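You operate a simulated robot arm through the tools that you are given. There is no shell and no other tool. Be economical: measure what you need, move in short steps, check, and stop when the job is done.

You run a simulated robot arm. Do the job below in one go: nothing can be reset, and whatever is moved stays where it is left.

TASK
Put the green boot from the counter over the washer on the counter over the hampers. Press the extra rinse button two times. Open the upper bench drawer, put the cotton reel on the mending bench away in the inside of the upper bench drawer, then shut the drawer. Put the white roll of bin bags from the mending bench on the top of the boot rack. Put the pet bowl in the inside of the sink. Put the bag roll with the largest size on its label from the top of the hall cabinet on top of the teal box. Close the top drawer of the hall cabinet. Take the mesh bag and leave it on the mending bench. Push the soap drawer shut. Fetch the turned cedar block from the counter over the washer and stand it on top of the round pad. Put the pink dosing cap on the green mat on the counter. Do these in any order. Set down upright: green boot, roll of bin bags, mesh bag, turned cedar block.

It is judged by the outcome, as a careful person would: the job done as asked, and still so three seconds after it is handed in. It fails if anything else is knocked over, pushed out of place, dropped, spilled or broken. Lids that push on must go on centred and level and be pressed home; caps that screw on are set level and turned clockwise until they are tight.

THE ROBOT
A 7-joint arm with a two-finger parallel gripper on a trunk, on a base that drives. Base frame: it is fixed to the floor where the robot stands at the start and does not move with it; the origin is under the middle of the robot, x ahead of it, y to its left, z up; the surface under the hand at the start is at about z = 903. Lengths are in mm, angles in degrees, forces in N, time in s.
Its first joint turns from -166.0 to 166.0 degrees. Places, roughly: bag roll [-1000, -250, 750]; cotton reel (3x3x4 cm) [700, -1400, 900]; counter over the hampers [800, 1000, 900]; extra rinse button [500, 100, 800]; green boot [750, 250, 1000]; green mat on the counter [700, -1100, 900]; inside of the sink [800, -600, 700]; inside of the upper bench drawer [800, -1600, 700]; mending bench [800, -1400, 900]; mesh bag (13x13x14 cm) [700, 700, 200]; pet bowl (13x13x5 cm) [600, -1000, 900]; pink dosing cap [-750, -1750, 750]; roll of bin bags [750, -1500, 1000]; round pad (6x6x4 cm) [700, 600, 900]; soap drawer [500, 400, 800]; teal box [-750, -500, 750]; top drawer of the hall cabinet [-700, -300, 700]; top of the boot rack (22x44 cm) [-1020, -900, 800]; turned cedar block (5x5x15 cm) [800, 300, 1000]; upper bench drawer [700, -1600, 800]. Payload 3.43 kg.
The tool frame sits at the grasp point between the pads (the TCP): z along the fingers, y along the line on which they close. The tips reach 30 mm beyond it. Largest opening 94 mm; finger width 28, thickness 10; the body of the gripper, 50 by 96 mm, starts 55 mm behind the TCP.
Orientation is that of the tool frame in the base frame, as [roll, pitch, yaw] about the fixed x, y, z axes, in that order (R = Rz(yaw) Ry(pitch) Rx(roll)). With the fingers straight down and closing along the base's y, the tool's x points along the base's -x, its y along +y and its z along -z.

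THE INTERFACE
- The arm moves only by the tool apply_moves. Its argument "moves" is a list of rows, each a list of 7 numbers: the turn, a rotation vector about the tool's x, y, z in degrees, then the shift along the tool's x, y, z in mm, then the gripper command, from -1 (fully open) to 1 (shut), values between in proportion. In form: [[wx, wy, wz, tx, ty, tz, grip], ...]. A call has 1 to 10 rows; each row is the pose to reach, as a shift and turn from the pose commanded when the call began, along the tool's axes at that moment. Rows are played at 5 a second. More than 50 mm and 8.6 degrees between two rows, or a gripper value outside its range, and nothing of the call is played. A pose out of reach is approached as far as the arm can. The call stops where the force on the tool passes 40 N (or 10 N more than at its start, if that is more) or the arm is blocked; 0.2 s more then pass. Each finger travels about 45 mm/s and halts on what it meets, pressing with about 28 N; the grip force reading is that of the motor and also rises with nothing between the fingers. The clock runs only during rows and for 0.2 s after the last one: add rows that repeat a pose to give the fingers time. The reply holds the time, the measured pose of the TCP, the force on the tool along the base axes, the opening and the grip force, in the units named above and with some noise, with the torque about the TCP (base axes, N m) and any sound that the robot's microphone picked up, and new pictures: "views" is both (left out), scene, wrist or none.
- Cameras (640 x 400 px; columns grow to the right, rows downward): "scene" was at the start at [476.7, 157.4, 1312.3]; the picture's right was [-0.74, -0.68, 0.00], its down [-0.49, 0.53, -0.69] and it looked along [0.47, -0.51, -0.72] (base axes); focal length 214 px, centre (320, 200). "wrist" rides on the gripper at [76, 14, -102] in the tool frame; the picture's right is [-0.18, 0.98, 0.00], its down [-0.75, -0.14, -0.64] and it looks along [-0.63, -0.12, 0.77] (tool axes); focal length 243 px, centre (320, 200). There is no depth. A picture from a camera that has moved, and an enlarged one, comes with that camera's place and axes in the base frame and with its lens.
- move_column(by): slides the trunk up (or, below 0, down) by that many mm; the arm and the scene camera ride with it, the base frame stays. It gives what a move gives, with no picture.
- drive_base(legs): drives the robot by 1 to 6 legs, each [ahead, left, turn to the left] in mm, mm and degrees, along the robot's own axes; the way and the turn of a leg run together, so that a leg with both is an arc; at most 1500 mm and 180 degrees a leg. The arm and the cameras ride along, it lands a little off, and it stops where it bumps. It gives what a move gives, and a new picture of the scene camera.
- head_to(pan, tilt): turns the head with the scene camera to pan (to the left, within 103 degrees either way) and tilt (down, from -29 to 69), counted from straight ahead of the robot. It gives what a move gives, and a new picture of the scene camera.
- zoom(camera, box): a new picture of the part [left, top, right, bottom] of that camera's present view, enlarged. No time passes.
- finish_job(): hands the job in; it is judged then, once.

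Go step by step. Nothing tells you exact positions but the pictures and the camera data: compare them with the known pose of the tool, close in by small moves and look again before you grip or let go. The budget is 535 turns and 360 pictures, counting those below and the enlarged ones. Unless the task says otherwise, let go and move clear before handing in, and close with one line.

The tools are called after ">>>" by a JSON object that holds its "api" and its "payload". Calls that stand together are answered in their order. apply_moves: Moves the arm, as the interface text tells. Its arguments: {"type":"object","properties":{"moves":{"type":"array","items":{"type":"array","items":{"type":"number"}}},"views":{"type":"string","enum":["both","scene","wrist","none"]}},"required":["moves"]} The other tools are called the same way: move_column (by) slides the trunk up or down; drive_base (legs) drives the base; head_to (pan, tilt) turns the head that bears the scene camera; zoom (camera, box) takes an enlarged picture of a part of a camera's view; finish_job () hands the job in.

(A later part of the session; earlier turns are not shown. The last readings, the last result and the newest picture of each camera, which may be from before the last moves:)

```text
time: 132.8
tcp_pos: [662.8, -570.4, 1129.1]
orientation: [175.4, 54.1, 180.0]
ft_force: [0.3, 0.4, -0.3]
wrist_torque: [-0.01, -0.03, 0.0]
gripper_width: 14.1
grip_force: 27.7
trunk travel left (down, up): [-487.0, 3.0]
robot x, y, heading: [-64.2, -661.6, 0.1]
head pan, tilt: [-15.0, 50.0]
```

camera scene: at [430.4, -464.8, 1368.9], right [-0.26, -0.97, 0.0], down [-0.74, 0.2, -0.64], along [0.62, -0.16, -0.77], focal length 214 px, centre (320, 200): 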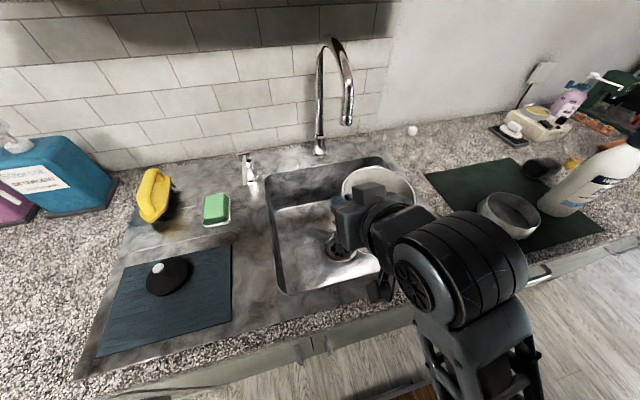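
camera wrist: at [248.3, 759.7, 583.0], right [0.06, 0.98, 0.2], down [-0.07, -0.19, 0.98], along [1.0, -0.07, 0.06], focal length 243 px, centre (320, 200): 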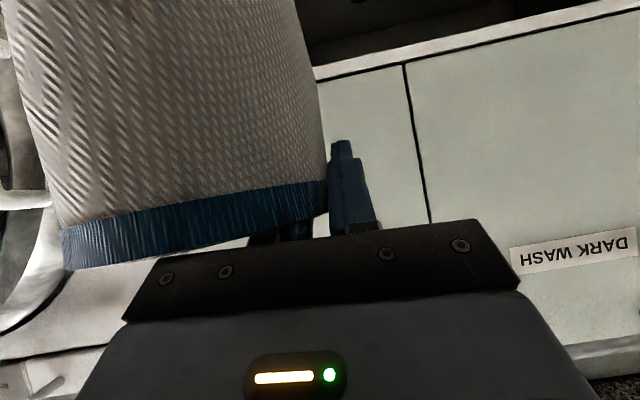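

>>> {"api": "drive_base", "payload": {"legs": [[0, 25, 0], [0, 0, -45]]}}

>>> {"api": "head_to", "payload": {"pan": 0, "tilt": 50}}

```text
time: 135.6
tcp_pos: [514.2, -1089.6, 1128.1]
orientation: [175.5, 54.1, 134.9]
ft_force: [-0.4, 0.3, -0.1]
wrist_torque: [0.02, -0.01, -0.02]
gripper_width: 13.6
grip_force: 28.0
trunk travel left (down, up): [-487.0, 3.0]
robot x, y, heading: [-66.2, -639.3, -45.0]
head pan, tilt: [-15.0, 50.0]
camera scene: at [423.3, -850.0, 1368.9], right [-0.87, -0.5, 0.0], down [-0.38, 0.66, -0.64], along [0.32, -0.56, -0.77], focal length 214 px, centre (320, 200)
```

scene: 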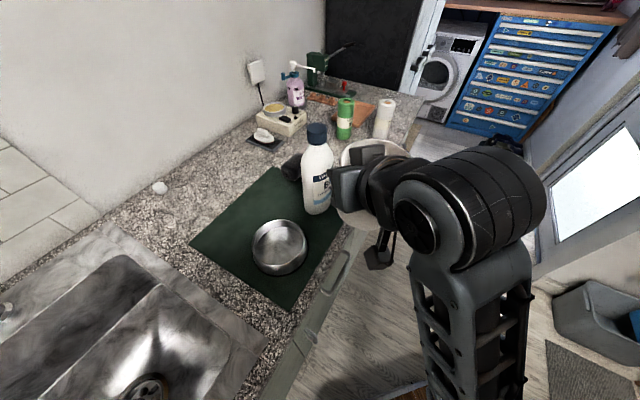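

```text
time: 136.4
tcp_pos: [513.5, -1090.1, 1129.2]
orientation: [175.4, 54.0, 134.7]
ft_force: [-0.4, -0.3, -0.7]
wrist_torque: [0.05, -0.01, 0.01]
gripper_width: 13.7
grip_force: 27.7
trunk travel left (down, up): [-487.0, 3.0]
robot x, y, heading: [-67.4, -637.8, -45.2]
head pan, tilt: [0.0, 50.0]
camera scene: at [439.2, -837.8, 1368.9], right [-0.71, -0.71, 0.0], down [-0.54, 0.54, -0.64], along [0.45, -0.46, -0.77], focal length 214 px, centre (320, 200)
```

scene: 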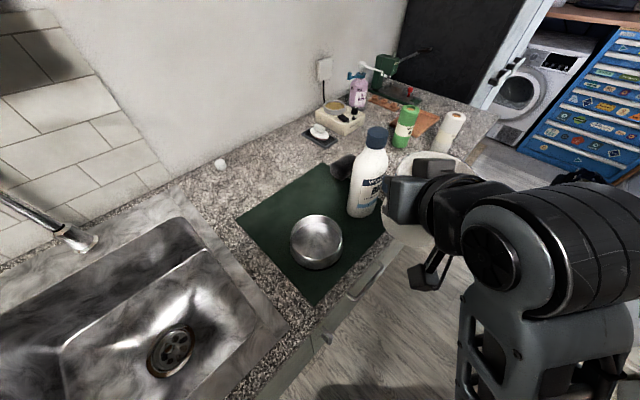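

>>> {"api": "drive_base", "payload": {"legs": [[106, -106, 0]]}}

```text
time: 137.8
tcp_pos: [514.8, -1239.9, 1127.9]
orientation: [175.4, 54.1, 134.7]
ft_force: [0.1, -0.8, -0.1]
wrist_torque: [0.03, -0.02, -0.02]
gripper_width: 13.9
grip_force: 27.8
trunk travel left (down, up): [-487.0, 3.0]
robot x, y, heading: [-66.1, -787.6, -45.2]
head pan, tilt: [0.0, 50.0]
camera scene: at [439.7, -988.1, 1368.9], right [-0.71, -0.71, 0.0], down [-0.54, 0.54, -0.64], along [0.45, -0.46, -0.77], focal length 214 px, centre (320, 200)
```

scene: 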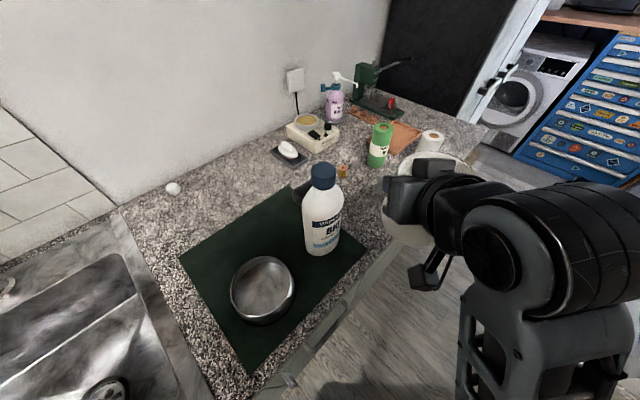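

>>> {"api": "apply_moves", "payload": {"moves": [[0, 0, 0, -20, 0, 29, 1], [0, 0, 0, -42, 0, 58, 1], [0, 0, 0, -63, 0, 86, 1], [0, 0, 0, -84, 0, 115, 1], [0, 0, 0, -104, 0, 144, 1], [0, 0, 0, -64, 0, 173, 1]]}}

```text
time: 139.2
tcp_pos: [648.0, -1356.7, 1081.9]
orientation: [175.3, 54.2, 134.7]
ft_force: [0.2, 1.1, 0.0]
wrist_torque: [0.04, -0.01, -0.03]
gripper_width: 13.2
grip_force: 27.8
trunk travel left (down, up): [-487.0, 3.0]
robot x, y, heading: [-66.7, -787.0, -45.3]
head pan, tilt: [0.0, 50.0]
camera scene: at [439.7, -988.3, 1368.9], right [-0.71, -0.71, 0.0], down [-0.54, 0.54, -0.64], along [0.45, -0.45, -0.77], focal length 214 px, centre (320, 200)
camera wrist: at [562.2, -1260.3, 1080.9], right [0.73, 0.66, 0.2], down [-0.19, -0.09, 0.98], along [0.66, -0.75, 0.06], focal length 243 px, centre (320, 200)
```

scene: 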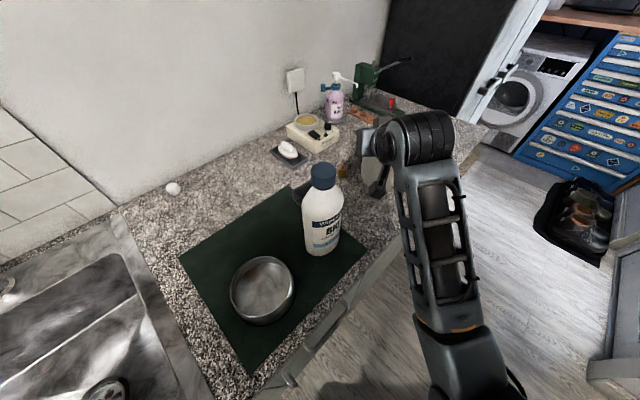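
wrist: 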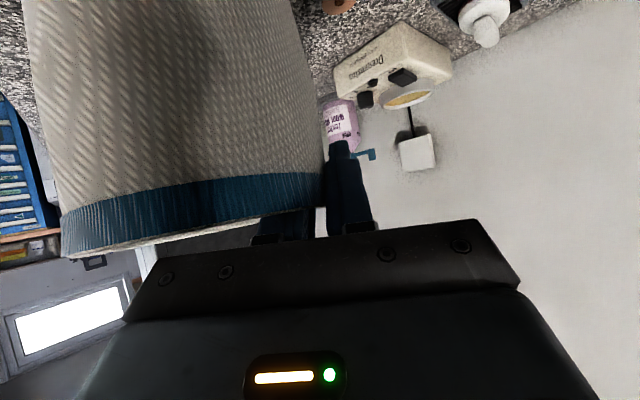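

>>> {"api": "apply_moves", "payload": {"moves": [[0, 0, 0, 16, 0, 12, 1], [0, 0, 0, 27, 0, 19, 1], [0, 0, 0, 31, 0, 22.5, 1], [0, 0, 0, 34, 0, 24.5, 1]], "views": "none"}}

```text
time: 140.2
tcp_pos: [648.6, -1356.2, 1036.9]
orientation: [175.4, 54.2, 134.6]
ft_force: [0.4, 0.9, -0.3]
wrist_torque: [0.02, -0.01, -0.02]
gripper_width: 13.6
grip_force: 28.2
trunk travel left (down, up): [-487.0, 3.0]
robot x, y, heading: [-65.1, -788.8, -45.0]
head pan, tilt: [0.0, 50.0]
```

>>> {"api": "apply_moves", "payload": {"moves": [[0, 0, 0, 2.4, 0, 1.8, 1], [0, 0, 0, 4.9, 0, 3.5, 1], [0, 0, 0, 7.3, 0, 5.3, 1], [0, 0, 0, 9.7, 0, 7, 1]]}}

```text
time: 141.2
tcp_pos: [649.5, -1355.2, 1025.7]
orientation: [175.4, 54.0, 134.7]
ft_force: [-1.6, 1.2, 3.0]
wrist_torque: [0.19, 0.42, -0.13]
gripper_width: 13.1
grip_force: 27.7
trunk travel left (down, up): [-487.0, 3.0]
robot x, y, heading: [-67.9, -788.2, -45.0]
head pan, tilt: [0.0, 50.0]
camera scene: at [439.6, -988.1, 1369.0], right [-0.71, -0.71, 0.0], down [-0.54, 0.54, -0.64], along [0.45, -0.46, -0.77], focal length 214 px, centre (320, 200)
camera wrist: at [563.8, -1257.0, 1024.7], right [0.73, 0.66, 0.2], down [-0.18, -0.09, 0.98], along [0.66, -0.75, 0.06], focal length 243 px, centre (320, 200)
```

scene: 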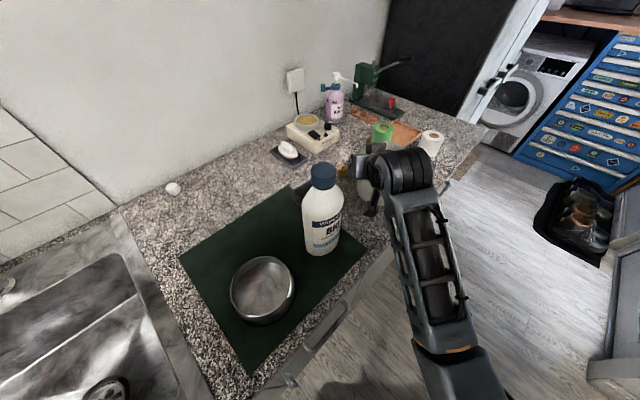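
wrist: 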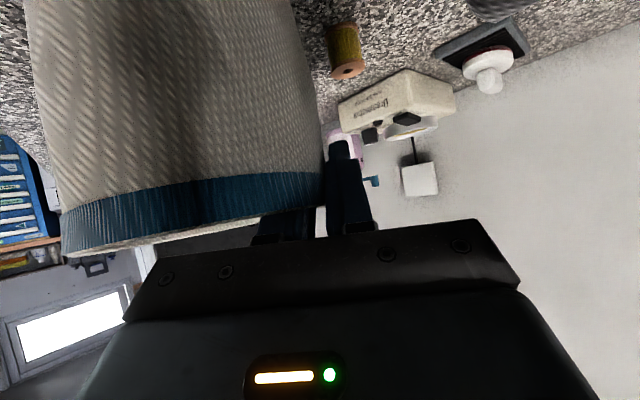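

>>> {"api": "apply_moves", "payload": {"moves": [[0, 0, 0, 2, 0, 1.5, 0.8], [0, 0, 0, 2, 0, 1.5, 0.6], [0, 0, 0, 2, 0, 1.5, 0.3], [0, 0, 0, 2, 0, 1.5, 0], [0, 0, 0, 2, 0, 1.5, -0.2], [0, 0, 0, 2, 0, 1.5, -0.2]], "views": "wrist"}}

```text
time: 142.6
tcp_pos: [650.6, -1353.1, 1022.4]
orientation: [175.4, 54.1, 134.7]
ft_force: [0.0, -0.2, -0.1]
wrist_torque: [-0.01, 0.02, 0.05]
gripper_width: 56.4
grip_force: 0.3
trunk travel left (down, up): [-487.0, 3.0]
robot x, y, heading: [-64.0, -786.9, -45.3]
head pan, tilt: [0.0, 50.0]
camera wrist: at [563.8, -1256.7, 1022.0], right [0.73, 0.66, 0.2], down [-0.18, -0.09, 0.98], along [0.66, -0.75, 0.06], focal length 243 px, centre (320, 200)
```

wrist: 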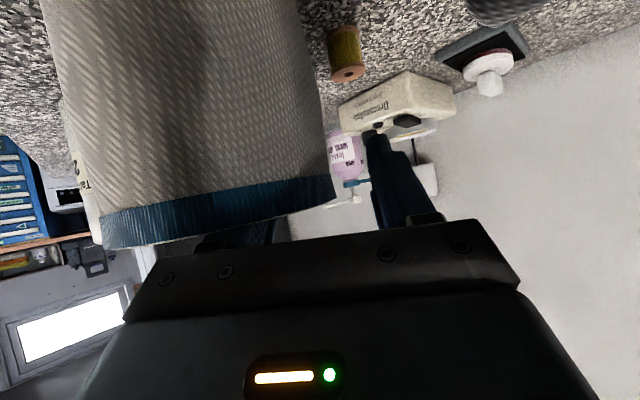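

>>> {"api": "apply_moves", "payload": {"moves": [[0, 0, 0, -20, 0, -14.5, -0.2], [0, 0, 0, -40, 0, -29, -0.2], [0, 0, 0, -60, 0, -43, -0.2], [0, 0, 0, -80, 0, -58, -0.2]]}}

```text
time: 143.6
tcp_pos: [647.2, -1356.6, 1121.2]
orientation: [175.4, 54.1, 134.8]
ft_force: [0.5, -0.5, 0.2]
wrist_torque: [-0.01, -0.01, 0.01]
gripper_width: 56.1
grip_force: 0.1
trunk travel left (down, up): [-487.0, 3.0]
robot x, y, heading: [-65.0, -790.4, -45.1]
head pan, tilt: [0.0, 50.0]
camera scene: at [439.7, -988.3, 1368.8], right [-0.71, -0.71, 0.0], down [-0.54, 0.54, -0.64], along [0.45, -0.45, -0.77], focal length 214 px, centre (320, 200)
camera wrist: at [562.3, -1261.1, 1121.0], right [0.73, 0.66, 0.2], down [-0.18, -0.09, 0.98], along [0.66, -0.75, 0.06], focal length 243 px, centre (320, 200)
```

scene: 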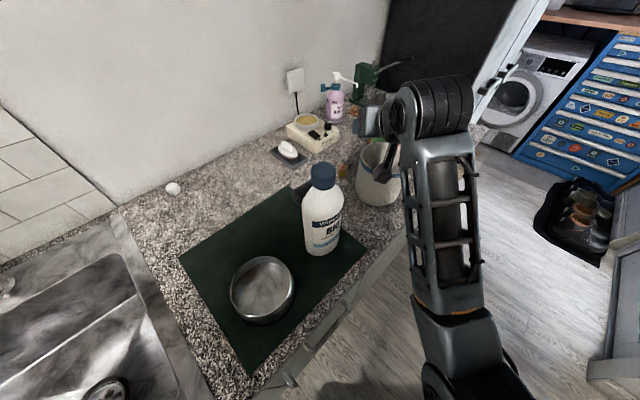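
wrist: 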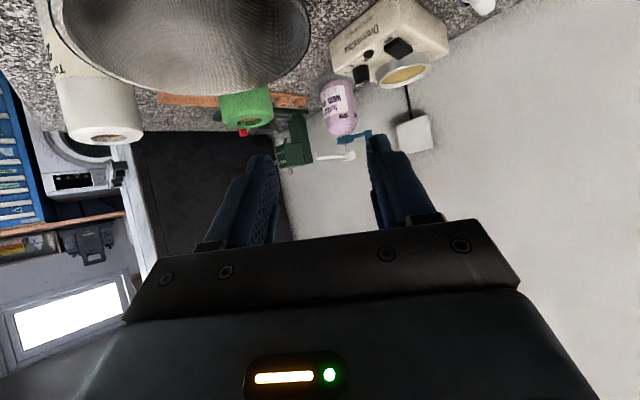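

The mesh bag stands on the bench. Next, the pet bowl: I retract, point the hand down and turn the base to face the counter.

>>> {"api": "apply_moves", "payload": {"moves": [[0, 7.7, 0, -7, 0, -22, -1], [0, 15.4, 0, -14, 0, -45, -1], [0, 23.1, 0, -20, 0, -67, -1], [0, 30.8, 0, -27, 0, -90, -1], [0, 38.5, 0, -33, 0, -112, -1], [0, 46.2, 0, -40, 0, -135, -1], [0, 54, 0, -46, 0, -157, -1]], "views": "none"}}

>>> {"api": "drive_base", "payload": {"legs": [[0, 0, 45]]}}

```text
time: 145.2
tcp_pos: [629.8, -1330.9, 1192.2]
orientation: [174.6, 36.3, 136.5]
ft_force: [-0.2, -0.1, -0.8]
wrist_torque: [-0.01, -0.04, 0.02]
gripper_width: 94.0
grip_force: 0.1
out of reach, approached as far as the arm can: row 3, 4, 5, 6, 7
trunk travel left (down, up): [-487.0, 3.0]
robot x, y, heading: [-69.8, -790.0, -45.1]
head pan, tilt: [0.0, 50.0]
```

```text
time: 147.6
tcp_pos: [811.7, -686.5, 1191.6]
orientation: [174.6, 36.4, -179.0]
ft_force: [0.0, 0.1, -1.3]
wrist_torque: [-0.04, -0.01, -0.01]
gripper_width: 94.2
grip_force: 0.0
trunk travel left (down, up): [-487.0, 3.0]
robot x, y, heading: [-63.0, -787.3, -0.4]
head pan, tilt: [0.0, 50.0]
camera scene: at [435.6, -575.5, 1368.9], right [-0.01, -1.0, 0.0], down [-0.77, 0.01, -0.64], along [0.64, 0.0, -0.77], focal length 214 px, centre (320, 200)
```

scene: 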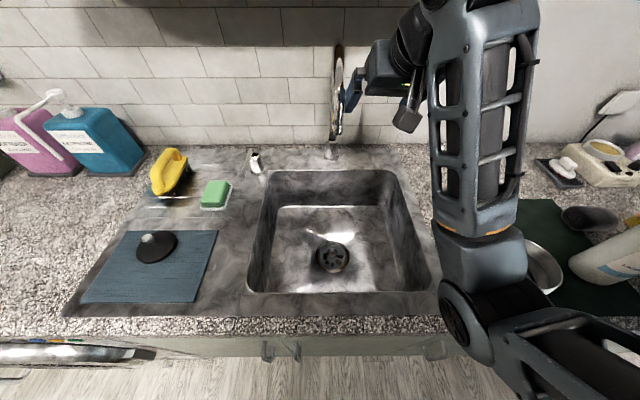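

>>> {"api": "apply_moves", "payload": {"moves": [[0, 7.2, 0, 28, 0, -20, -1], [0, 14.4, 0, 56, 0, -40, -1], [0, 21.6, 0, 84, 0, -60, -1], [0, 28.8, 0, 112, 0, -80, -1], [0, 36, 0, 140, 0, -100, -1]]}}

```text
time: 148.8
tcp_pos: [640.0, -699.6, 1190.5]
orientation: [175.8, 0.5, -176.0]
ft_force: [0.6, 0.8, 0.1]
wrist_torque: [0.03, 0.0, 0.0]
gripper_width: 94.0
grip_force: 0.1
trunk travel left (down, up): [-487.0, 3.0]
robot x, y, heading: [-65.3, -787.4, -0.6]
head pan, tilt: [0.0, 50.0]
camera scene: at [435.8, -575.5, 1368.8], right [-0.01, -1.0, 0.0], down [-0.77, 0.01, -0.64], along [0.64, 0.0, -0.77], focal length 214 px, centre (320, 200)
camera wrist: at [563.0, -697.2, 1293.4], right [0.11, 0.99, 0.07], down [0.76, -0.13, 0.64], along [0.64, -0.02, -0.77], focal length 243 px, centre (320, 200)
```

scene: 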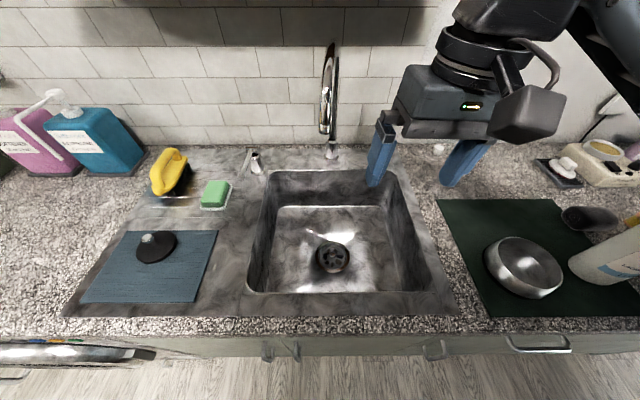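
wrist: 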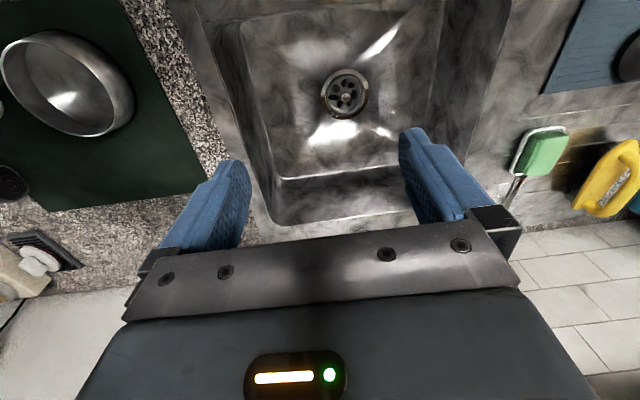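

>>> {"api": "apply_moves", "payload": {"moves": [[2, 0, 2, 5, -45, 0, -1], [4.2, 0, 4, 10, -90, 0, -1], [4.2, 0, 4, 15, -135, 10, -1], [4.2, 0, 4, 20, -180, 30, -1], [4.2, 0, 4, 25, -225, 50, -1]]}}

```text
time: 150.0
tcp_pos: [631.0, -920.4, 1122.8]
orientation: [-180.0, 0.4, -179.8]
ft_force: [0.2, -0.1, -0.3]
wrist_torque: [-0.05, -0.03, 0.03]
gripper_width: 93.8
grip_force: 0.0
trunk travel left (down, up): [-487.0, 3.0]
robot x, y, heading: [-65.1, -790.0, -0.5]
head pan, tilt: [0.0, 50.0]
camera scene: at [435.7, -574.9, 1368.9], right [-0.01, -1.0, 0.0], down [-0.77, 0.01, -0.64], along [0.64, 0.0, -0.77], focal length 214 px, centre (320, 200)
camera wrist: at [554.9, -904.1, 1224.8], right [0.18, 0.98, 0.0], down [0.75, -0.14, 0.65], along [0.64, -0.12, -0.76], focal length 243 px, centre (320, 200)
```

scene: 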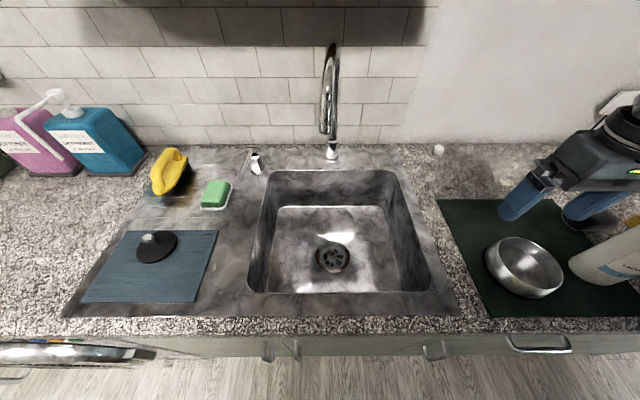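
wrist: 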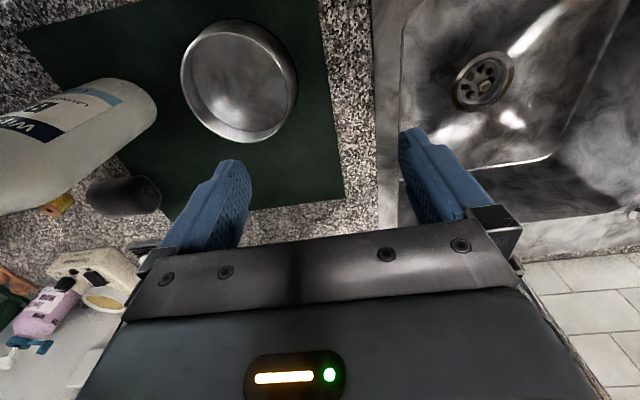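

>>> {"api": "apply_moves", "payload": {"moves": [[0, 0, 0, 9, -8, 40, -1], [0, 0, 0, 18, -16, 80, -1], [0, 0, 0, 18, -16, 108, -1]], "views": "wrist"}}

```text
time: 150.8
tcp_pos: [611.5, -937.1, 1013.5]
orientation: [180.0, 0.3, -180.0]
ft_force: [0.0, 0.2, 0.3]
wrist_torque: [0.02, 0.0, 0.04]
gripper_width: 93.9
grip_force: 0.1
trunk travel left (down, up): [-487.0, 3.0]
robot x, y, heading: [-64.7, -790.0, -0.2]
head pan, tilt: [0.0, 50.0]
camera wrist: at [535.5, -921.8, 1116.3], right [0.18, 0.98, 0.0], down [0.75, -0.14, 0.65], along [0.64, -0.12, -0.76], focal length 243 px, centre (320, 200)
```

wrist: 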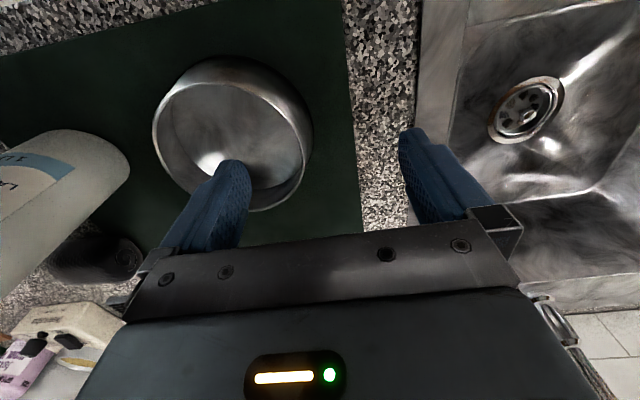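

>>> {"api": "apply_moves", "payload": {"moves": [[0, 0, 0, -3, -9, 35, -1], [0, 0, 0, -3, -9, 60, -1], [0, 0, 0, -3, -9, 72, -1]], "views": "wrist"}}

```text
time: 151.6
tcp_pos: [616.5, -946.0, 941.0]
orientation: [-180.0, 0.5, -179.9]
ft_force: [0.6, -0.8, -0.9]
wrist_torque: [-0.04, 0.04, 0.03]
gripper_width: 94.1
grip_force: 0.1
trunk travel left (down, up): [-487.0, 3.0]
robot x, y, heading: [-66.9, -788.2, -0.6]
head pan, tilt: [0.0, 50.0]
camera wrist: at [540.3, -929.7, 1043.2], right [0.18, 0.98, 0.0], down [0.75, -0.14, 0.65], along [0.64, -0.12, -0.76], focal length 243 px, centre (320, 200)
```

wrist: 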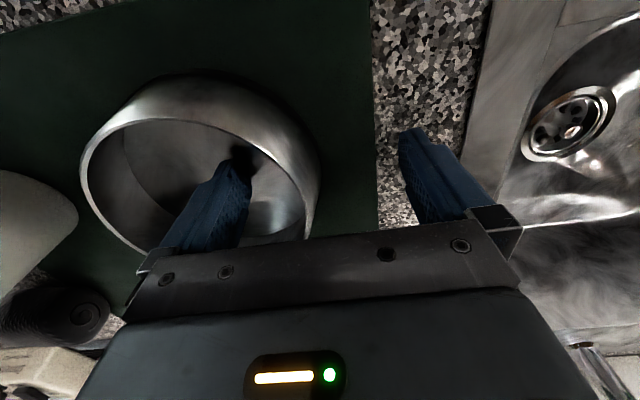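

>>> {"api": "apply_moves", "payload": {"moves": [[0, 0, 0, 0, 0, 0, -0.5], [0, 0, 0, 0, 0, 0, 0], [0, 0, 0, 0, 0, 0, 0.5], [0, 0, 0, 0, 0, 0, 1], [0, 0, 0, 0, 0, 0, 1], [0, 0, 0, 0, 0, 0, 1], [0, 0, 0, 0, 0, 0, 1], [0, 0, 0, 0, 0, 0, 1], [0, 0, 0, 0, 0, 0, 1]], "views": "none"}}

>>> {"api": "apply_moves", "payload": {"moves": [[0, 0, 0, 0, 0, -20, 1], [0, 0, 0, 0, 0, -45, 1], [0, 0, 0, 0, 0, -45, 1]]}}

```text
time: 153.6
tcp_pos: [615.8, -945.2, 940.3]
orientation: [-180.0, 0.3, -179.8]
ft_force: [-0.7, 1.6, -0.9]
wrist_torque: [0.11, -0.01, 0.01]
gripper_width: 7.8
grip_force: 27.9
trunk travel left (down, up): [-487.0, 3.0]
robot x, y, heading: [-63.8, -789.7, -0.1]
head pan, tilt: [0.0, 50.0]
```

```text
time: 154.4
tcp_pos: [616.8, -946.1, 986.6]
orientation: [180.0, 0.4, -179.9]
ft_force: [0.0, -0.9, -1.4]
wrist_torque: [0.08, 0.01, 0.01]
gripper_width: 7.5
grip_force: 28.2
trunk travel left (down, up): [-487.0, 3.0]
robot x, y, heading: [-64.5, -788.7, -0.3]
head pan, tilt: [0.0, 50.0]
camera scene: at [435.6, -575.5, 1368.9], right [-0.01, -1.0, 0.0], down [-0.77, 0.01, -0.64], along [0.64, 0.0, -0.77], focal length 214 px, centre (320, 200)
camera wrist: at [539.9, -930.0, 1089.4], right [0.18, 0.98, 0.0], down [0.75, -0.14, 0.65], along [0.64, -0.12, -0.76], focal length 243 px, centre (320, 200)
```

scene: 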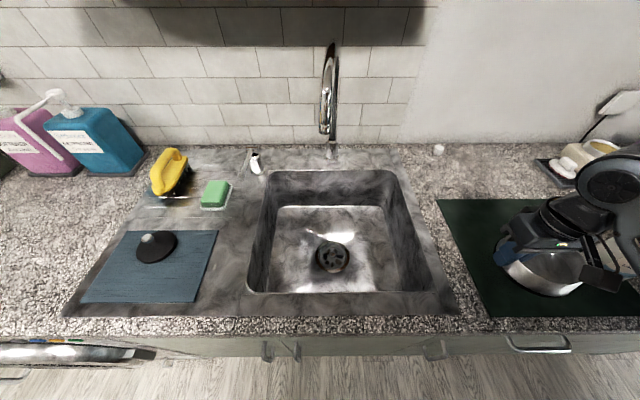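
wrist: 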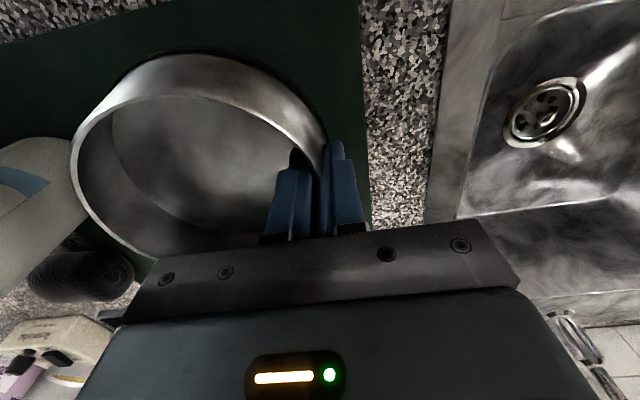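

>>> {"api": "apply_moves", "payload": {"moves": [[0, 0, 0, 0, 0, -40, 1], [0, 0, 0, 0, 0, -70, 1], [0, 0, 0, -14, 45, -70, 1], [0, 0, 0, -28, 90, -70, 1], [0, 0, 0, -42, 135, -70, 1], [0, 0, 0, -56, 180, -70, 1], [0, 0, 0, -70, 225, -70, 1], [0, 0, 0, -84, 270, -70, 1], [0, 0, 0, -98, 316, -70, 1]]}}

```text
time: 156.4
tcp_pos: [714.7, -629.4, 1059.3]
orientation: [180.0, 0.4, -180.0]
ft_force: [-0.1, -0.2, -0.8]
wrist_torque: [0.1, -0.01, -0.02]
gripper_width: 7.2
grip_force: 28.0
trunk travel left (down, up): [-487.0, 3.0]
robot x, y, heading: [-67.7, -790.4, -0.5]
head pan, tilt: [0.0, 50.0]
camera scene: at [435.7, -576.4, 1369.0], right [-0.01, -1.0, 0.0], down [-0.77, 0.01, -0.64], along [0.64, 0.0, -0.77], focal length 214 px, centre (320, 200)
camera wrist: at [639.2, -614.1, 1161.2], right [0.18, 0.98, 0.0], down [0.75, -0.14, 0.65], along [0.64, -0.12, -0.76], focal length 243 px, centre (320, 200)
```

scene: 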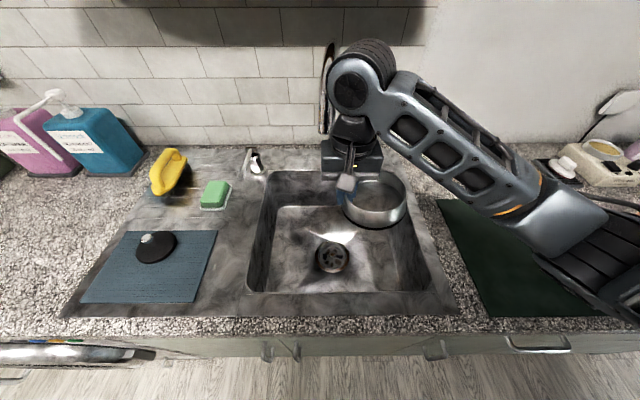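
wrist: 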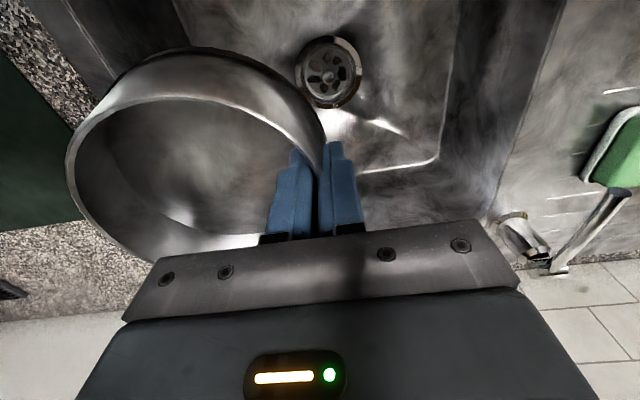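

>>> {"api": "apply_moves", "payload": {"moves": [[0, 0, 0, 0, 0, 45, 1], [0, 0, 0, 0, 0, 90, 1], [0, 0, 0, 0, 0, 135, 1], [0, 0, 0, 0, 0, 180, 1]]}}

```text
time: 157.4
tcp_pos: [715.0, -629.0, 876.3]
orientation: [-180.0, 0.6, -179.9]
ft_force: [-0.3, 0.0, -1.7]
wrist_torque: [0.08, 0.02, 0.01]
gripper_width: 6.9
grip_force: 28.0
trunk travel left (down, up): [-487.0, 3.0]
robot x, y, heading: [-64.0, -787.4, -0.5]
head pan, tilt: [0.0, 50.0]
camera scene: at [435.7, -575.7, 1369.0], right [-0.01, -1.0, 0.0], down [-0.77, 0.01, -0.64], along [0.64, 0.0, -0.77], focal length 214 px, centre (320, 200)
camera wrist: at [638.2, -613.3, 978.6], right [0.18, 0.98, 0.0], down [0.75, -0.14, 0.65], along [0.64, -0.12, -0.76], focal length 243 px, centre (320, 200)
```

scene: 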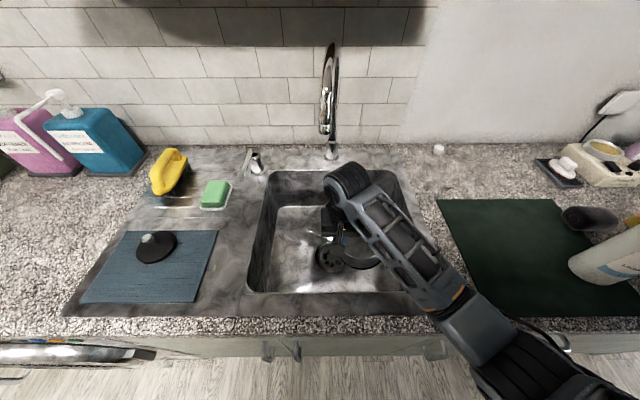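
wrist: 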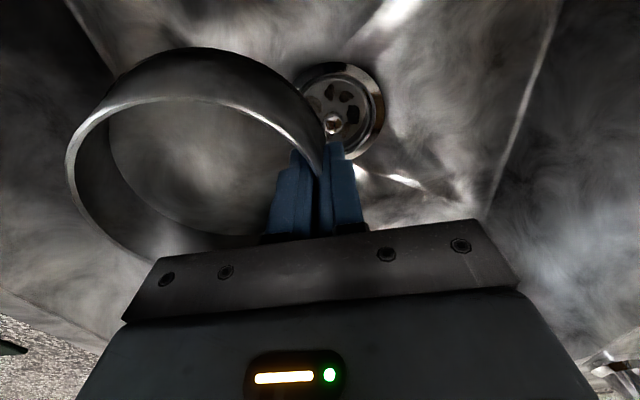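

>>> {"api": "apply_moves", "payload": {"moves": [[0, 0, 0, 0, 0, 35, 1], [0, 0, 0, 0, 0, 70, 1], [0, 0, 0, 0, 0, 100, 1]]}}

```text
time: 158.2
tcp_pos: [716.6, -629.9, 776.8]
orientation: [179.9, 0.4, -179.9]
ft_force: [-0.3, -0.4, -1.5]
wrist_torque: [0.09, 0.0, 0.03]
gripper_width: 6.7
grip_force: 28.4
trunk travel left (down, up): [-487.0, 3.0]
robot x, y, heading: [-64.9, -792.3, -0.5]
head pan, tilt: [0.0, 50.0]
camera scene: at [435.6, -575.5, 1368.9], right [-0.01, -1.0, 0.0], down [-0.77, 0.01, -0.64], along [0.64, 0.0, -0.77], focal length 214 px, centre (320, 200)
camera wrist: at [639.8, -614.5, 879.9], right [0.18, 0.98, 0.0], down [0.75, -0.14, 0.65], along [0.64, -0.12, -0.76], focal length 243 px, centre (320, 200)
```

scene: 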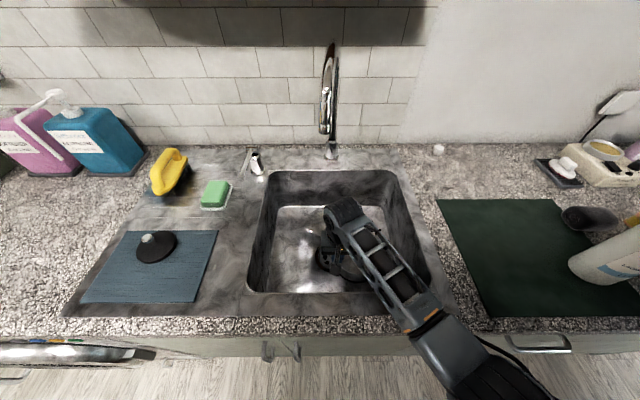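
wrist: 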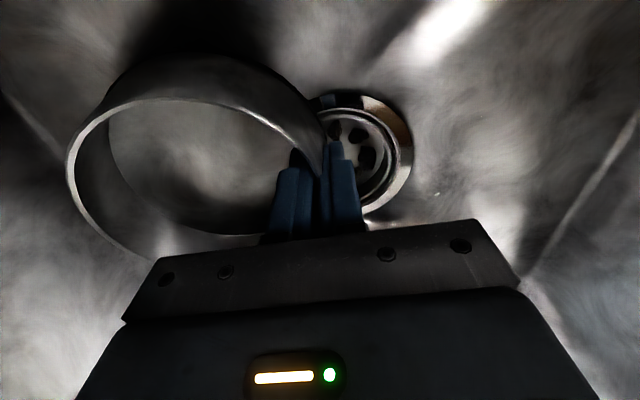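

>>> {"api": "apply_moves", "payload": {"moves": [[0, 0, 0, 25, -15, 10, 1], [0, 0, 0, 25, -15, 24, 1], [0, 0, 0, 25, -15, 31, 1], [0, 0, 0, 25, -15, 35, 1], [0, 0, 0, 25, -15, 38, 1], [0, 0, 0, 25, -15, 41, 1]], "views": "wrist"}}

```text
time: 158.9
tcp_pos: [693.8, -643.7, 756.1]
orientation: [179.8, 0.9, -179.9]
ft_force: [0.0, -0.2, 19.6]
wrist_torque: [0.08, -0.01, -0.03]
gripper_width: 7.1
grip_force: 28.3
trunk travel left (down, up): [-487.0, 3.0]
robot x, y, heading: [-63.9, -789.2, 0.1]
head pan, tilt: [0.0, 50.0]
stopped in row 3: the force on the tool passed its limit at 53 N (the readings are from after the stop); the commanded pose is now the measured one
camera wrist: at [617.2, -628.2, 858.0], right [0.18, 0.98, 0.01], down [0.74, -0.14, 0.65], along [0.64, -0.11, -0.76], focal length 243 px, centre (320, 200)
```

wrist: 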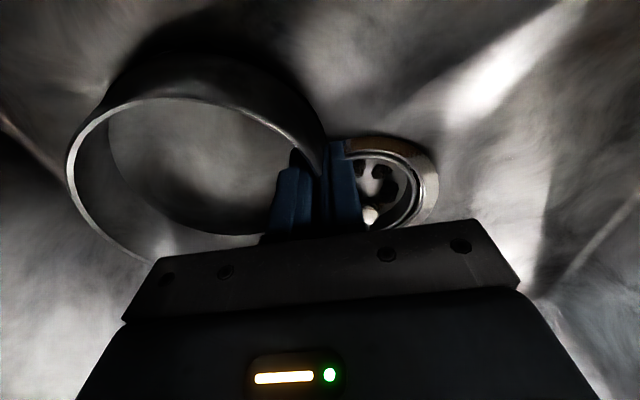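

>>> {"api": "apply_moves", "payload": {"moves": [[0, 0, 0, 0, 0, 0, 0.8], [0, 0, 0, 0, 0, 0, 0.6], [0, 0, 0, 0, 0, -1, 0.3], [0, 0, 0, 0, 0, -1, 0.1], [0, 0, 0, 0, 0, -1, 0.1]], "views": "wrist"}}

```text
time: 160.1
tcp_pos: [693.2, -644.0, 754.1]
orientation: [-180.0, 0.6, -180.0]
ft_force: [1.6, 3.4, 19.0]
wrist_torque: [-0.28, 0.23, -0.03]
gripper_width: 40.0
grip_force: 0.2
trunk travel left (down, up): [-487.0, 3.0]
robot x, y, heading: [-62.2, -788.1, -0.4]
head pan, tilt: [0.0, 50.0]
camera wrist: at [616.2, -628.3, 857.2], right [0.18, 0.98, 0.0], down [0.75, -0.14, 0.65], along [0.64, -0.12, -0.76], focal length 243 px, centre (320, 200)
```

wrist: 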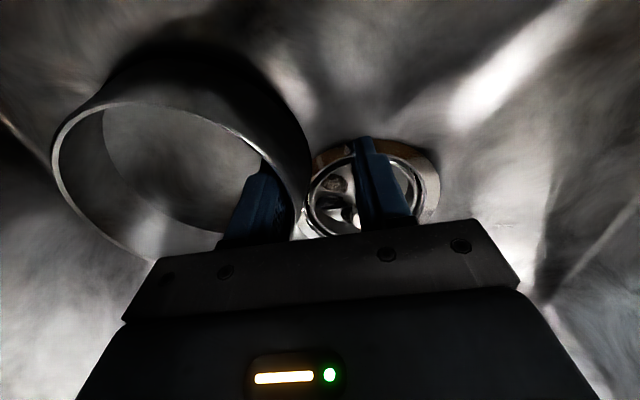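

>>> {"api": "apply_moves", "payload": {"moves": [[0, 0, 0, 0, 0, -30, 0.1], [0, 0, 0, 0, 0, -75, 0.1], [0, 0, 0, 0, 0, -120, 0.1], [0, 0, 0, 0, 0, -165, 0.1], [0, 0, 0, 0, 0, -210, 0.1], [0, 0, 0, 0, 0, -255, 0.1], [0, 0, 0, 0, 0, -300, 0.1]]}}

```text
time: 161.7
tcp_pos: [686.6, -645.5, 1055.7]
orientation: [179.7, 0.7, 179.9]
ft_force: [-0.7, -1.7, -0.6]
wrist_torque: [0.08, -0.05, 0.01]
gripper_width: 42.3
grip_force: 0.1
out of reach, approached as far as the arm can: row 4, 5
trunk travel left (down, up): [-487.0, 3.0]
robot x, y, heading: [-62.5, -789.7, -0.5]
head pan, tilt: [0.0, 50.0]
camera scene: at [435.6, -576.9, 1369.3], right [-0.01, -1.0, 0.0], down [-0.77, 0.01, -0.64], along [0.64, 0.0, -0.77], focal length 214 px, centre (320, 200)
camera wrist: at [611.2, -630.3, 1157.9], right [0.19, 0.98, 0.0], down [0.75, -0.14, 0.65], along [0.64, -0.12, -0.76], focal length 243 px, centre (320, 200)
```

scene: 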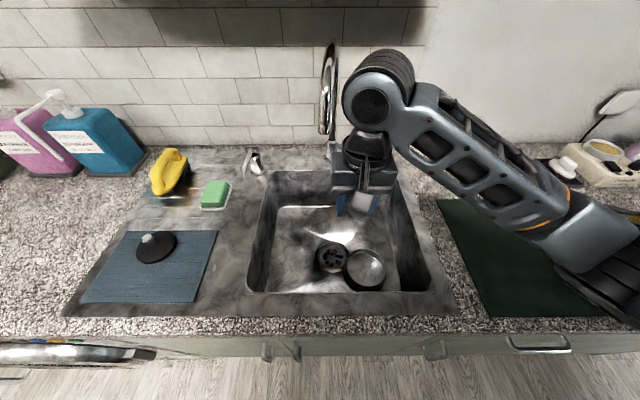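
wrist: 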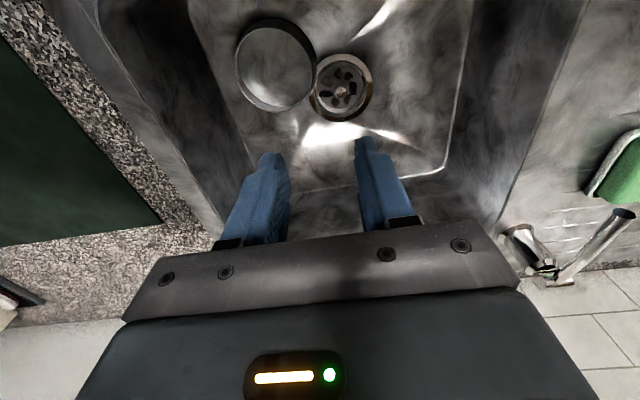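

The bowl is upright in the sink. Next: the bench drawer. I retract and back up a little to pass the bottle, then drive along to the bench.

>>> {"api": "drive_base", "payload": {"legs": [[-85, 0, 0.4]]}}

>>> {"api": "apply_moves", "payload": {"moves": [[0, 0, 0, 20, -15, -30, 0.1], [0, 0, 0, 45, -30, -60, 0.1], [0, 0, 0, 70, -45, -95, 0.1]], "views": "none"}}

>>> {"api": "head_to", "payload": {"pan": -95, "tilt": 50}}

```text
time: 162.8
tcp_pos: [600.8, -637.7, 1053.9]
orientation: [179.9, 0.7, -179.4]
ft_force: [0.1, -0.9, -0.3]
wrist_torque: [-0.03, 0.01, -0.01]
gripper_width: 42.4
grip_force: 0.1
trunk travel left (down, up): [-487.0, 3.0]
robot x, y, heading: [-150.9, -789.8, 0.0]
head pan, tilt: [0.0, 50.0]
camera scene: at [347.2, -571.6, 1368.8], right [0.0, -1.0, 0.0], down [-0.77, 0.0, -0.64], along [0.64, 0.0, -0.77], focal length 214 px, centre (320, 200)
```

scene: 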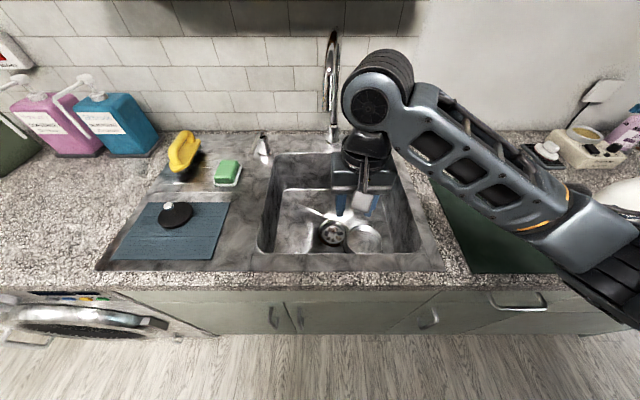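

```text
time: 163.6
tcp_pos: [528.8, -681.5, 1150.6]
orientation: [179.9, 0.5, -179.5]
ft_force: [-0.2, 0.1, -0.5]
wrist_torque: [0.02, 0.01, -0.02]
gripper_width: 41.9
grip_force: 0.1
trunk travel left (down, up): [-487.0, 3.0]
robot x, y, heading: [-155.9, -790.0, 0.0]
head pan, tilt: [0.0, 50.0]
```

```text
time: 165.3
tcp_pos: [529.6, -682.6, 1151.4]
orientation: [180.0, 0.6, -179.5]
ft_force: [-0.5, 0.9, 1.3]
wrist_torque: [-0.01, 0.02, 0.01]
gripper_width: 42.2
grip_force: 0.0
trunk travel left (down, up): [-487.0, 3.0]
robot x, y, heading: [-150.3, -787.8, 0.1]
head pan, tilt: [-95.0, 50.0]
camera scene: at [263.3, -648.4, 1368.9], right [-1.0, 0.09, 0.0], down [0.07, 0.76, -0.64], along [-0.06, -0.64, -0.77], focal length 214 px, centre (320, 200)
```

scene: 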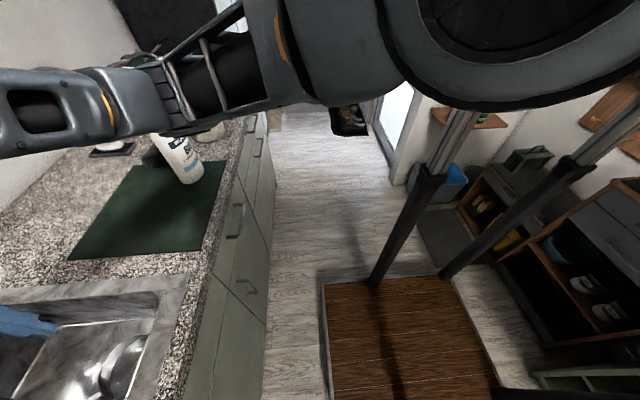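

>>> {"api": "drive_base", "payload": {"legs": [[0, -620, 0]]}}

>>> {"api": "head_to", "payload": {"pan": -30, "tilt": 55}}

```text
time: 168.8
tcp_pos: [527.4, -1313.8, 1151.3]
orientation: [179.9, 0.6, -179.9]
ft_force: [-0.9, 0.9, -0.5]
wrist_torque: [0.03, 0.02, -0.02]
gripper_width: 42.2
grip_force: 0.0
trunk travel left (down, up): [-487.0, 3.0]
robot x, y, heading: [-156.1, -1415.0, -0.6]
head pan, tilt: [-95.0, 50.0]
camera scene: at [261.7, -1278.4, 1368.9], right [-1.0, 0.1, 0.0], down [0.07, 0.76, -0.64], along [-0.06, -0.64, -0.77], focal length 214 px, centre (320, 200)
```

scene: 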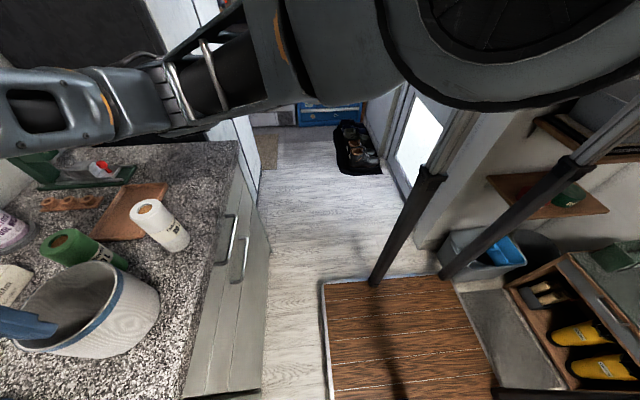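

```text
time: 170.2
tcp_pos: [527.2, -1314.9, 1151.6]
orientation: [179.9, 0.7, -179.9]
ft_force: [-0.3, -0.6, 0.0]
wrist_torque: [-0.02, 0.04, -0.01]
gripper_width: 42.2
grip_force: 0.0
trunk travel left (down, up): [-487.0, 3.0]
robot x, y, heading: [-154.5, -1413.8, -0.8]
head pan, tilt: [-30.0, 55.0]
camera scene: at [331.2, -1238.4, 1362.4], right [-0.51, -0.86, 0.0], down [-0.71, 0.42, -0.57], along [0.49, -0.29, -0.82], focal length 214 px, centre (320, 200)
```

scene: 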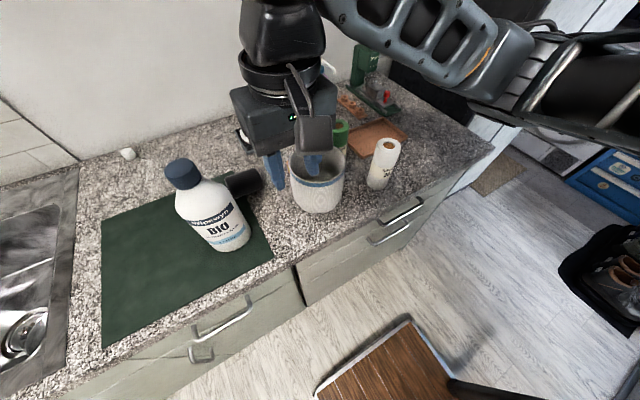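

To work in the narrow aisle I'll turn the robot to face +y and use the arm out to its right side, which gives more room to pull.

>>> {"api": "apply_moves", "payload": {"moves": [[0, 0, 0, 0, 0, -25, 0.1], [0, 0, 0, 0, 0, -50, 0.1]], "views": "none"}}

>>> {"api": "drive_base", "payload": {"legs": [[55, 0, 0], [0, 0, 90]]}}

```text
time: 170.8
tcp_pos: [526.7, -1314.4, 1202.1]
orientation: [-180.0, 0.8, 179.9]
ft_force: [-0.9, -0.2, -0.4]
wrist_torque: [0.01, -0.01, -0.03]
gripper_width: 42.2
grip_force: 0.0
trunk travel left (down, up): [-487.0, 3.0]
robot x, y, heading: [-152.2, -1413.1, -0.4]
head pan, tilt: [-30.0, 55.0]
```

```text
time: 175.6
tcp_pos: [-206.4, -734.5, 1201.5]
orientation: [179.9, 0.8, -89.4]
ft_force: [0.0, -0.6, -0.2]
wrist_torque: [-0.01, 0.01, 0.04]
gripper_width: 42.2
grip_force: 0.0
trunk travel left (down, up): [-487.0, 3.0]
robot x, y, heading: [-96.5, -1417.6, 90.0]
head pan, tilt: [-30.0, 55.0]
camera scene: at [-279.6, -929.4, 1362.4], right [0.87, -0.5, 0.0], down [-0.41, -0.71, -0.57], along [0.29, 0.5, -0.82], focal length 214 px, centre (320, 200)
```

scene: 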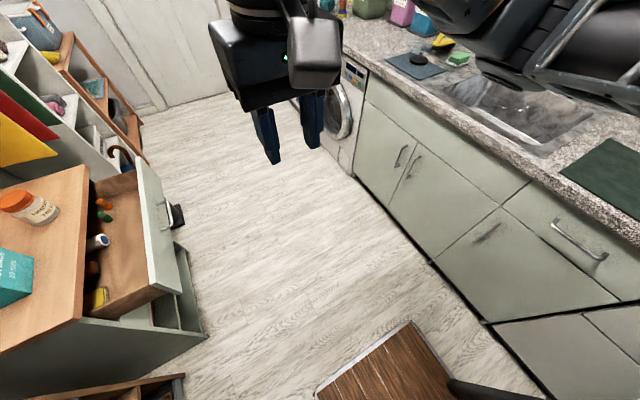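

>>> {"api": "drive_base", "payload": {"legs": [[-190, 0, 0], [0, 195, 0]]}}

>>> {"api": "apply_moves", "payload": {"moves": [[0, 0, 4, -6, -47.9, 0, 0.1], [0, 0, 8, -8.6, -96.1, 0, 0.1], [0, 0, 12, -7.8, -144.4, 0, 0.1], [0, 0, 16, -3.7, -192.5, 0, 0.1], [0, 0, 20, 3.8, -240.2, 0, 0.1], [0, 0, 24, 14.6, -287.2, 0, 0.1], [0, 0, 28, 28.6, -333.5, 0, 0.1], [0, 0, 32, 45.9, -378.5, 0, 0.1], [0, 0, 36, 66.2, -422.4, 0, 0.1], [0, 0, 40, 89.5, -464.6, 0, 0.1]], "views": "none"}}

>>> {"api": "head_to", "payload": {"pan": -90, "tilt": 50}}

```text
time: 178.4
tcp_pos: [-382.5, -931.6, 1202.6]
orientation: [179.9, 0.7, -84.3]
ft_force: [-0.8, 0.1, -0.9]
wrist_torque: [0.02, -0.01, 0.01]
gripper_width: 42.3
grip_force: 0.0
trunk travel left (down, up): [-487.0, 3.0]
robot x, y, heading: [-218.7, -1598.4, 95.3]
head pan, tilt: [-30.0, 55.0]
stopped in leg 2: the robot was blocked; the commanded pose is now the measured one
camera scene: at [-437.8, -1132.5, 1362.4], right [0.91, -0.42, 0.0], down [-0.34, -0.74, -0.57], along [0.24, 0.52, -0.82], focal length 214 px, centre (320, 200)
```

scene: 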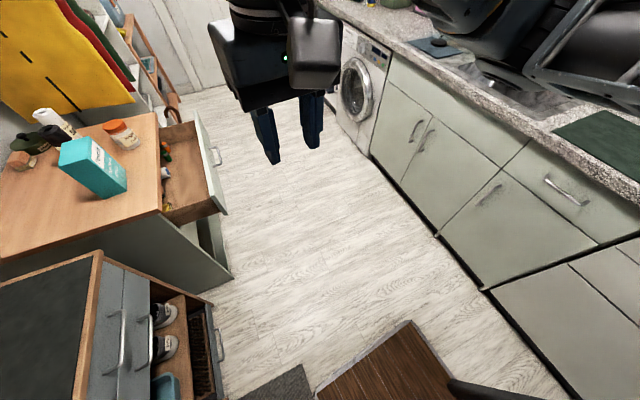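

```text
time: 180.6
tcp_pos: [87.9, -975.1, 1199.9]
orientation: [179.5, 0.4, -124.2]
ft_force: [-0.7, 0.2, -0.3]
wrist_torque: [-0.04, -0.01, -0.01]
gripper_width: 42.5
grip_force: 0.1
trunk travel left (down, up): [-487.0, 3.0]
robot x, y, heading: [-215.8, -1597.0, 95.3]
head pan, tilt: [-30.0, 55.0]
```

```text
time: 181.9
tcp_pos: [85.6, -974.6, 1199.9]
orientation: [179.4, 0.4, -124.1]
ft_force: [0.5, 0.1, -0.6]
wrist_torque: [-0.03, 0.04, -0.02]
gripper_width: 42.3
grip_force: 0.0
trunk travel left (down, up): [-487.0, 3.0]
robot x, y, heading: [-213.9, -1600.7, 95.3]
head pan, tilt: [-90.0, 50.0]
camera scene: at [-391.3, -1190.8, 1368.9], right [0.09, -1.0, 0.0], down [-0.76, -0.07, -0.64], along [0.64, 0.06, -0.77], focal length 214 px, centre (320, 200)
```

scene: 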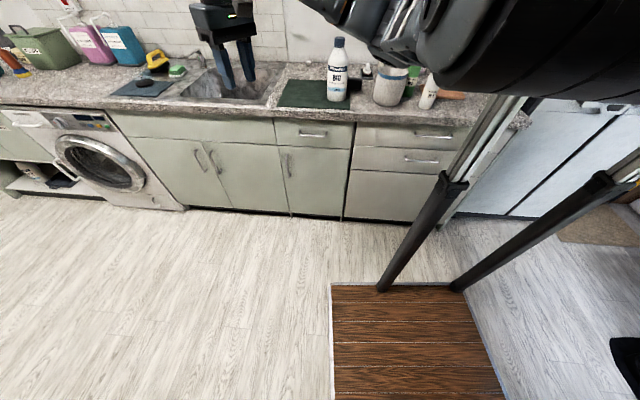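

>>> {"api": "apply_moves", "payload": {"moves": [[0, 0, 0, 0, 0, -30, 0.1]], "views": "none"}}

>>> {"api": "drive_base", "payload": {"legs": [[0, -100, 0], [580, -86, -5.3]]}}

```text
time: 182.3
tcp_pos: [87.3, -976.2, 1230.5]
orientation: [179.3, 0.4, -124.1]
ft_force: [-0.1, 0.1, -0.1]
wrist_torque: [-0.01, 0.01, 0.0]
gripper_width: 42.5
grip_force: 0.2
trunk travel left (down, up): [-487.0, 3.0]
robot x, y, heading: [-216.5, -1600.0, 95.3]
head pan, tilt: [-90.0, 50.0]
```

```text
time: 186.3
tcp_pos: [305.3, -416.9, 1230.3]
orientation: [179.4, 0.4, -129.3]
ft_force: [0.2, -0.5, -0.3]
wrist_torque: [-0.05, 0.0, 0.01]
gripper_width: 42.4
grip_force: 0.0
trunk travel left (down, up): [-487.0, 3.0]
robot x, y, heading: [-53.6, -1011.9, 90.2]
head pan, tilt: [-90.0, 50.0]
camera scene: at [-192.5, -589.1, 1368.9], right [0.0, -1.0, 0.0], down [-0.77, 0.0, -0.64], along [0.64, 0.0, -0.77], focal length 214 px, centre (320, 200)
```

scene: 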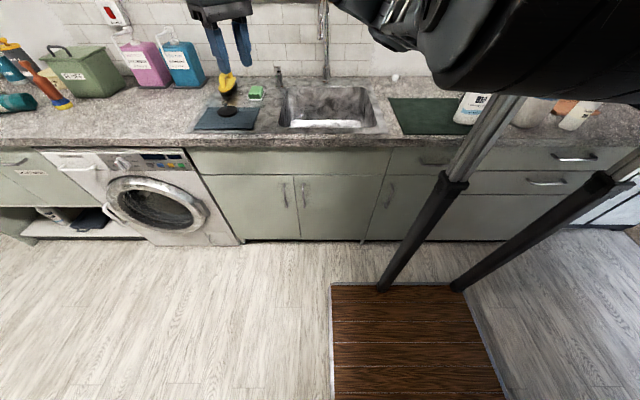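

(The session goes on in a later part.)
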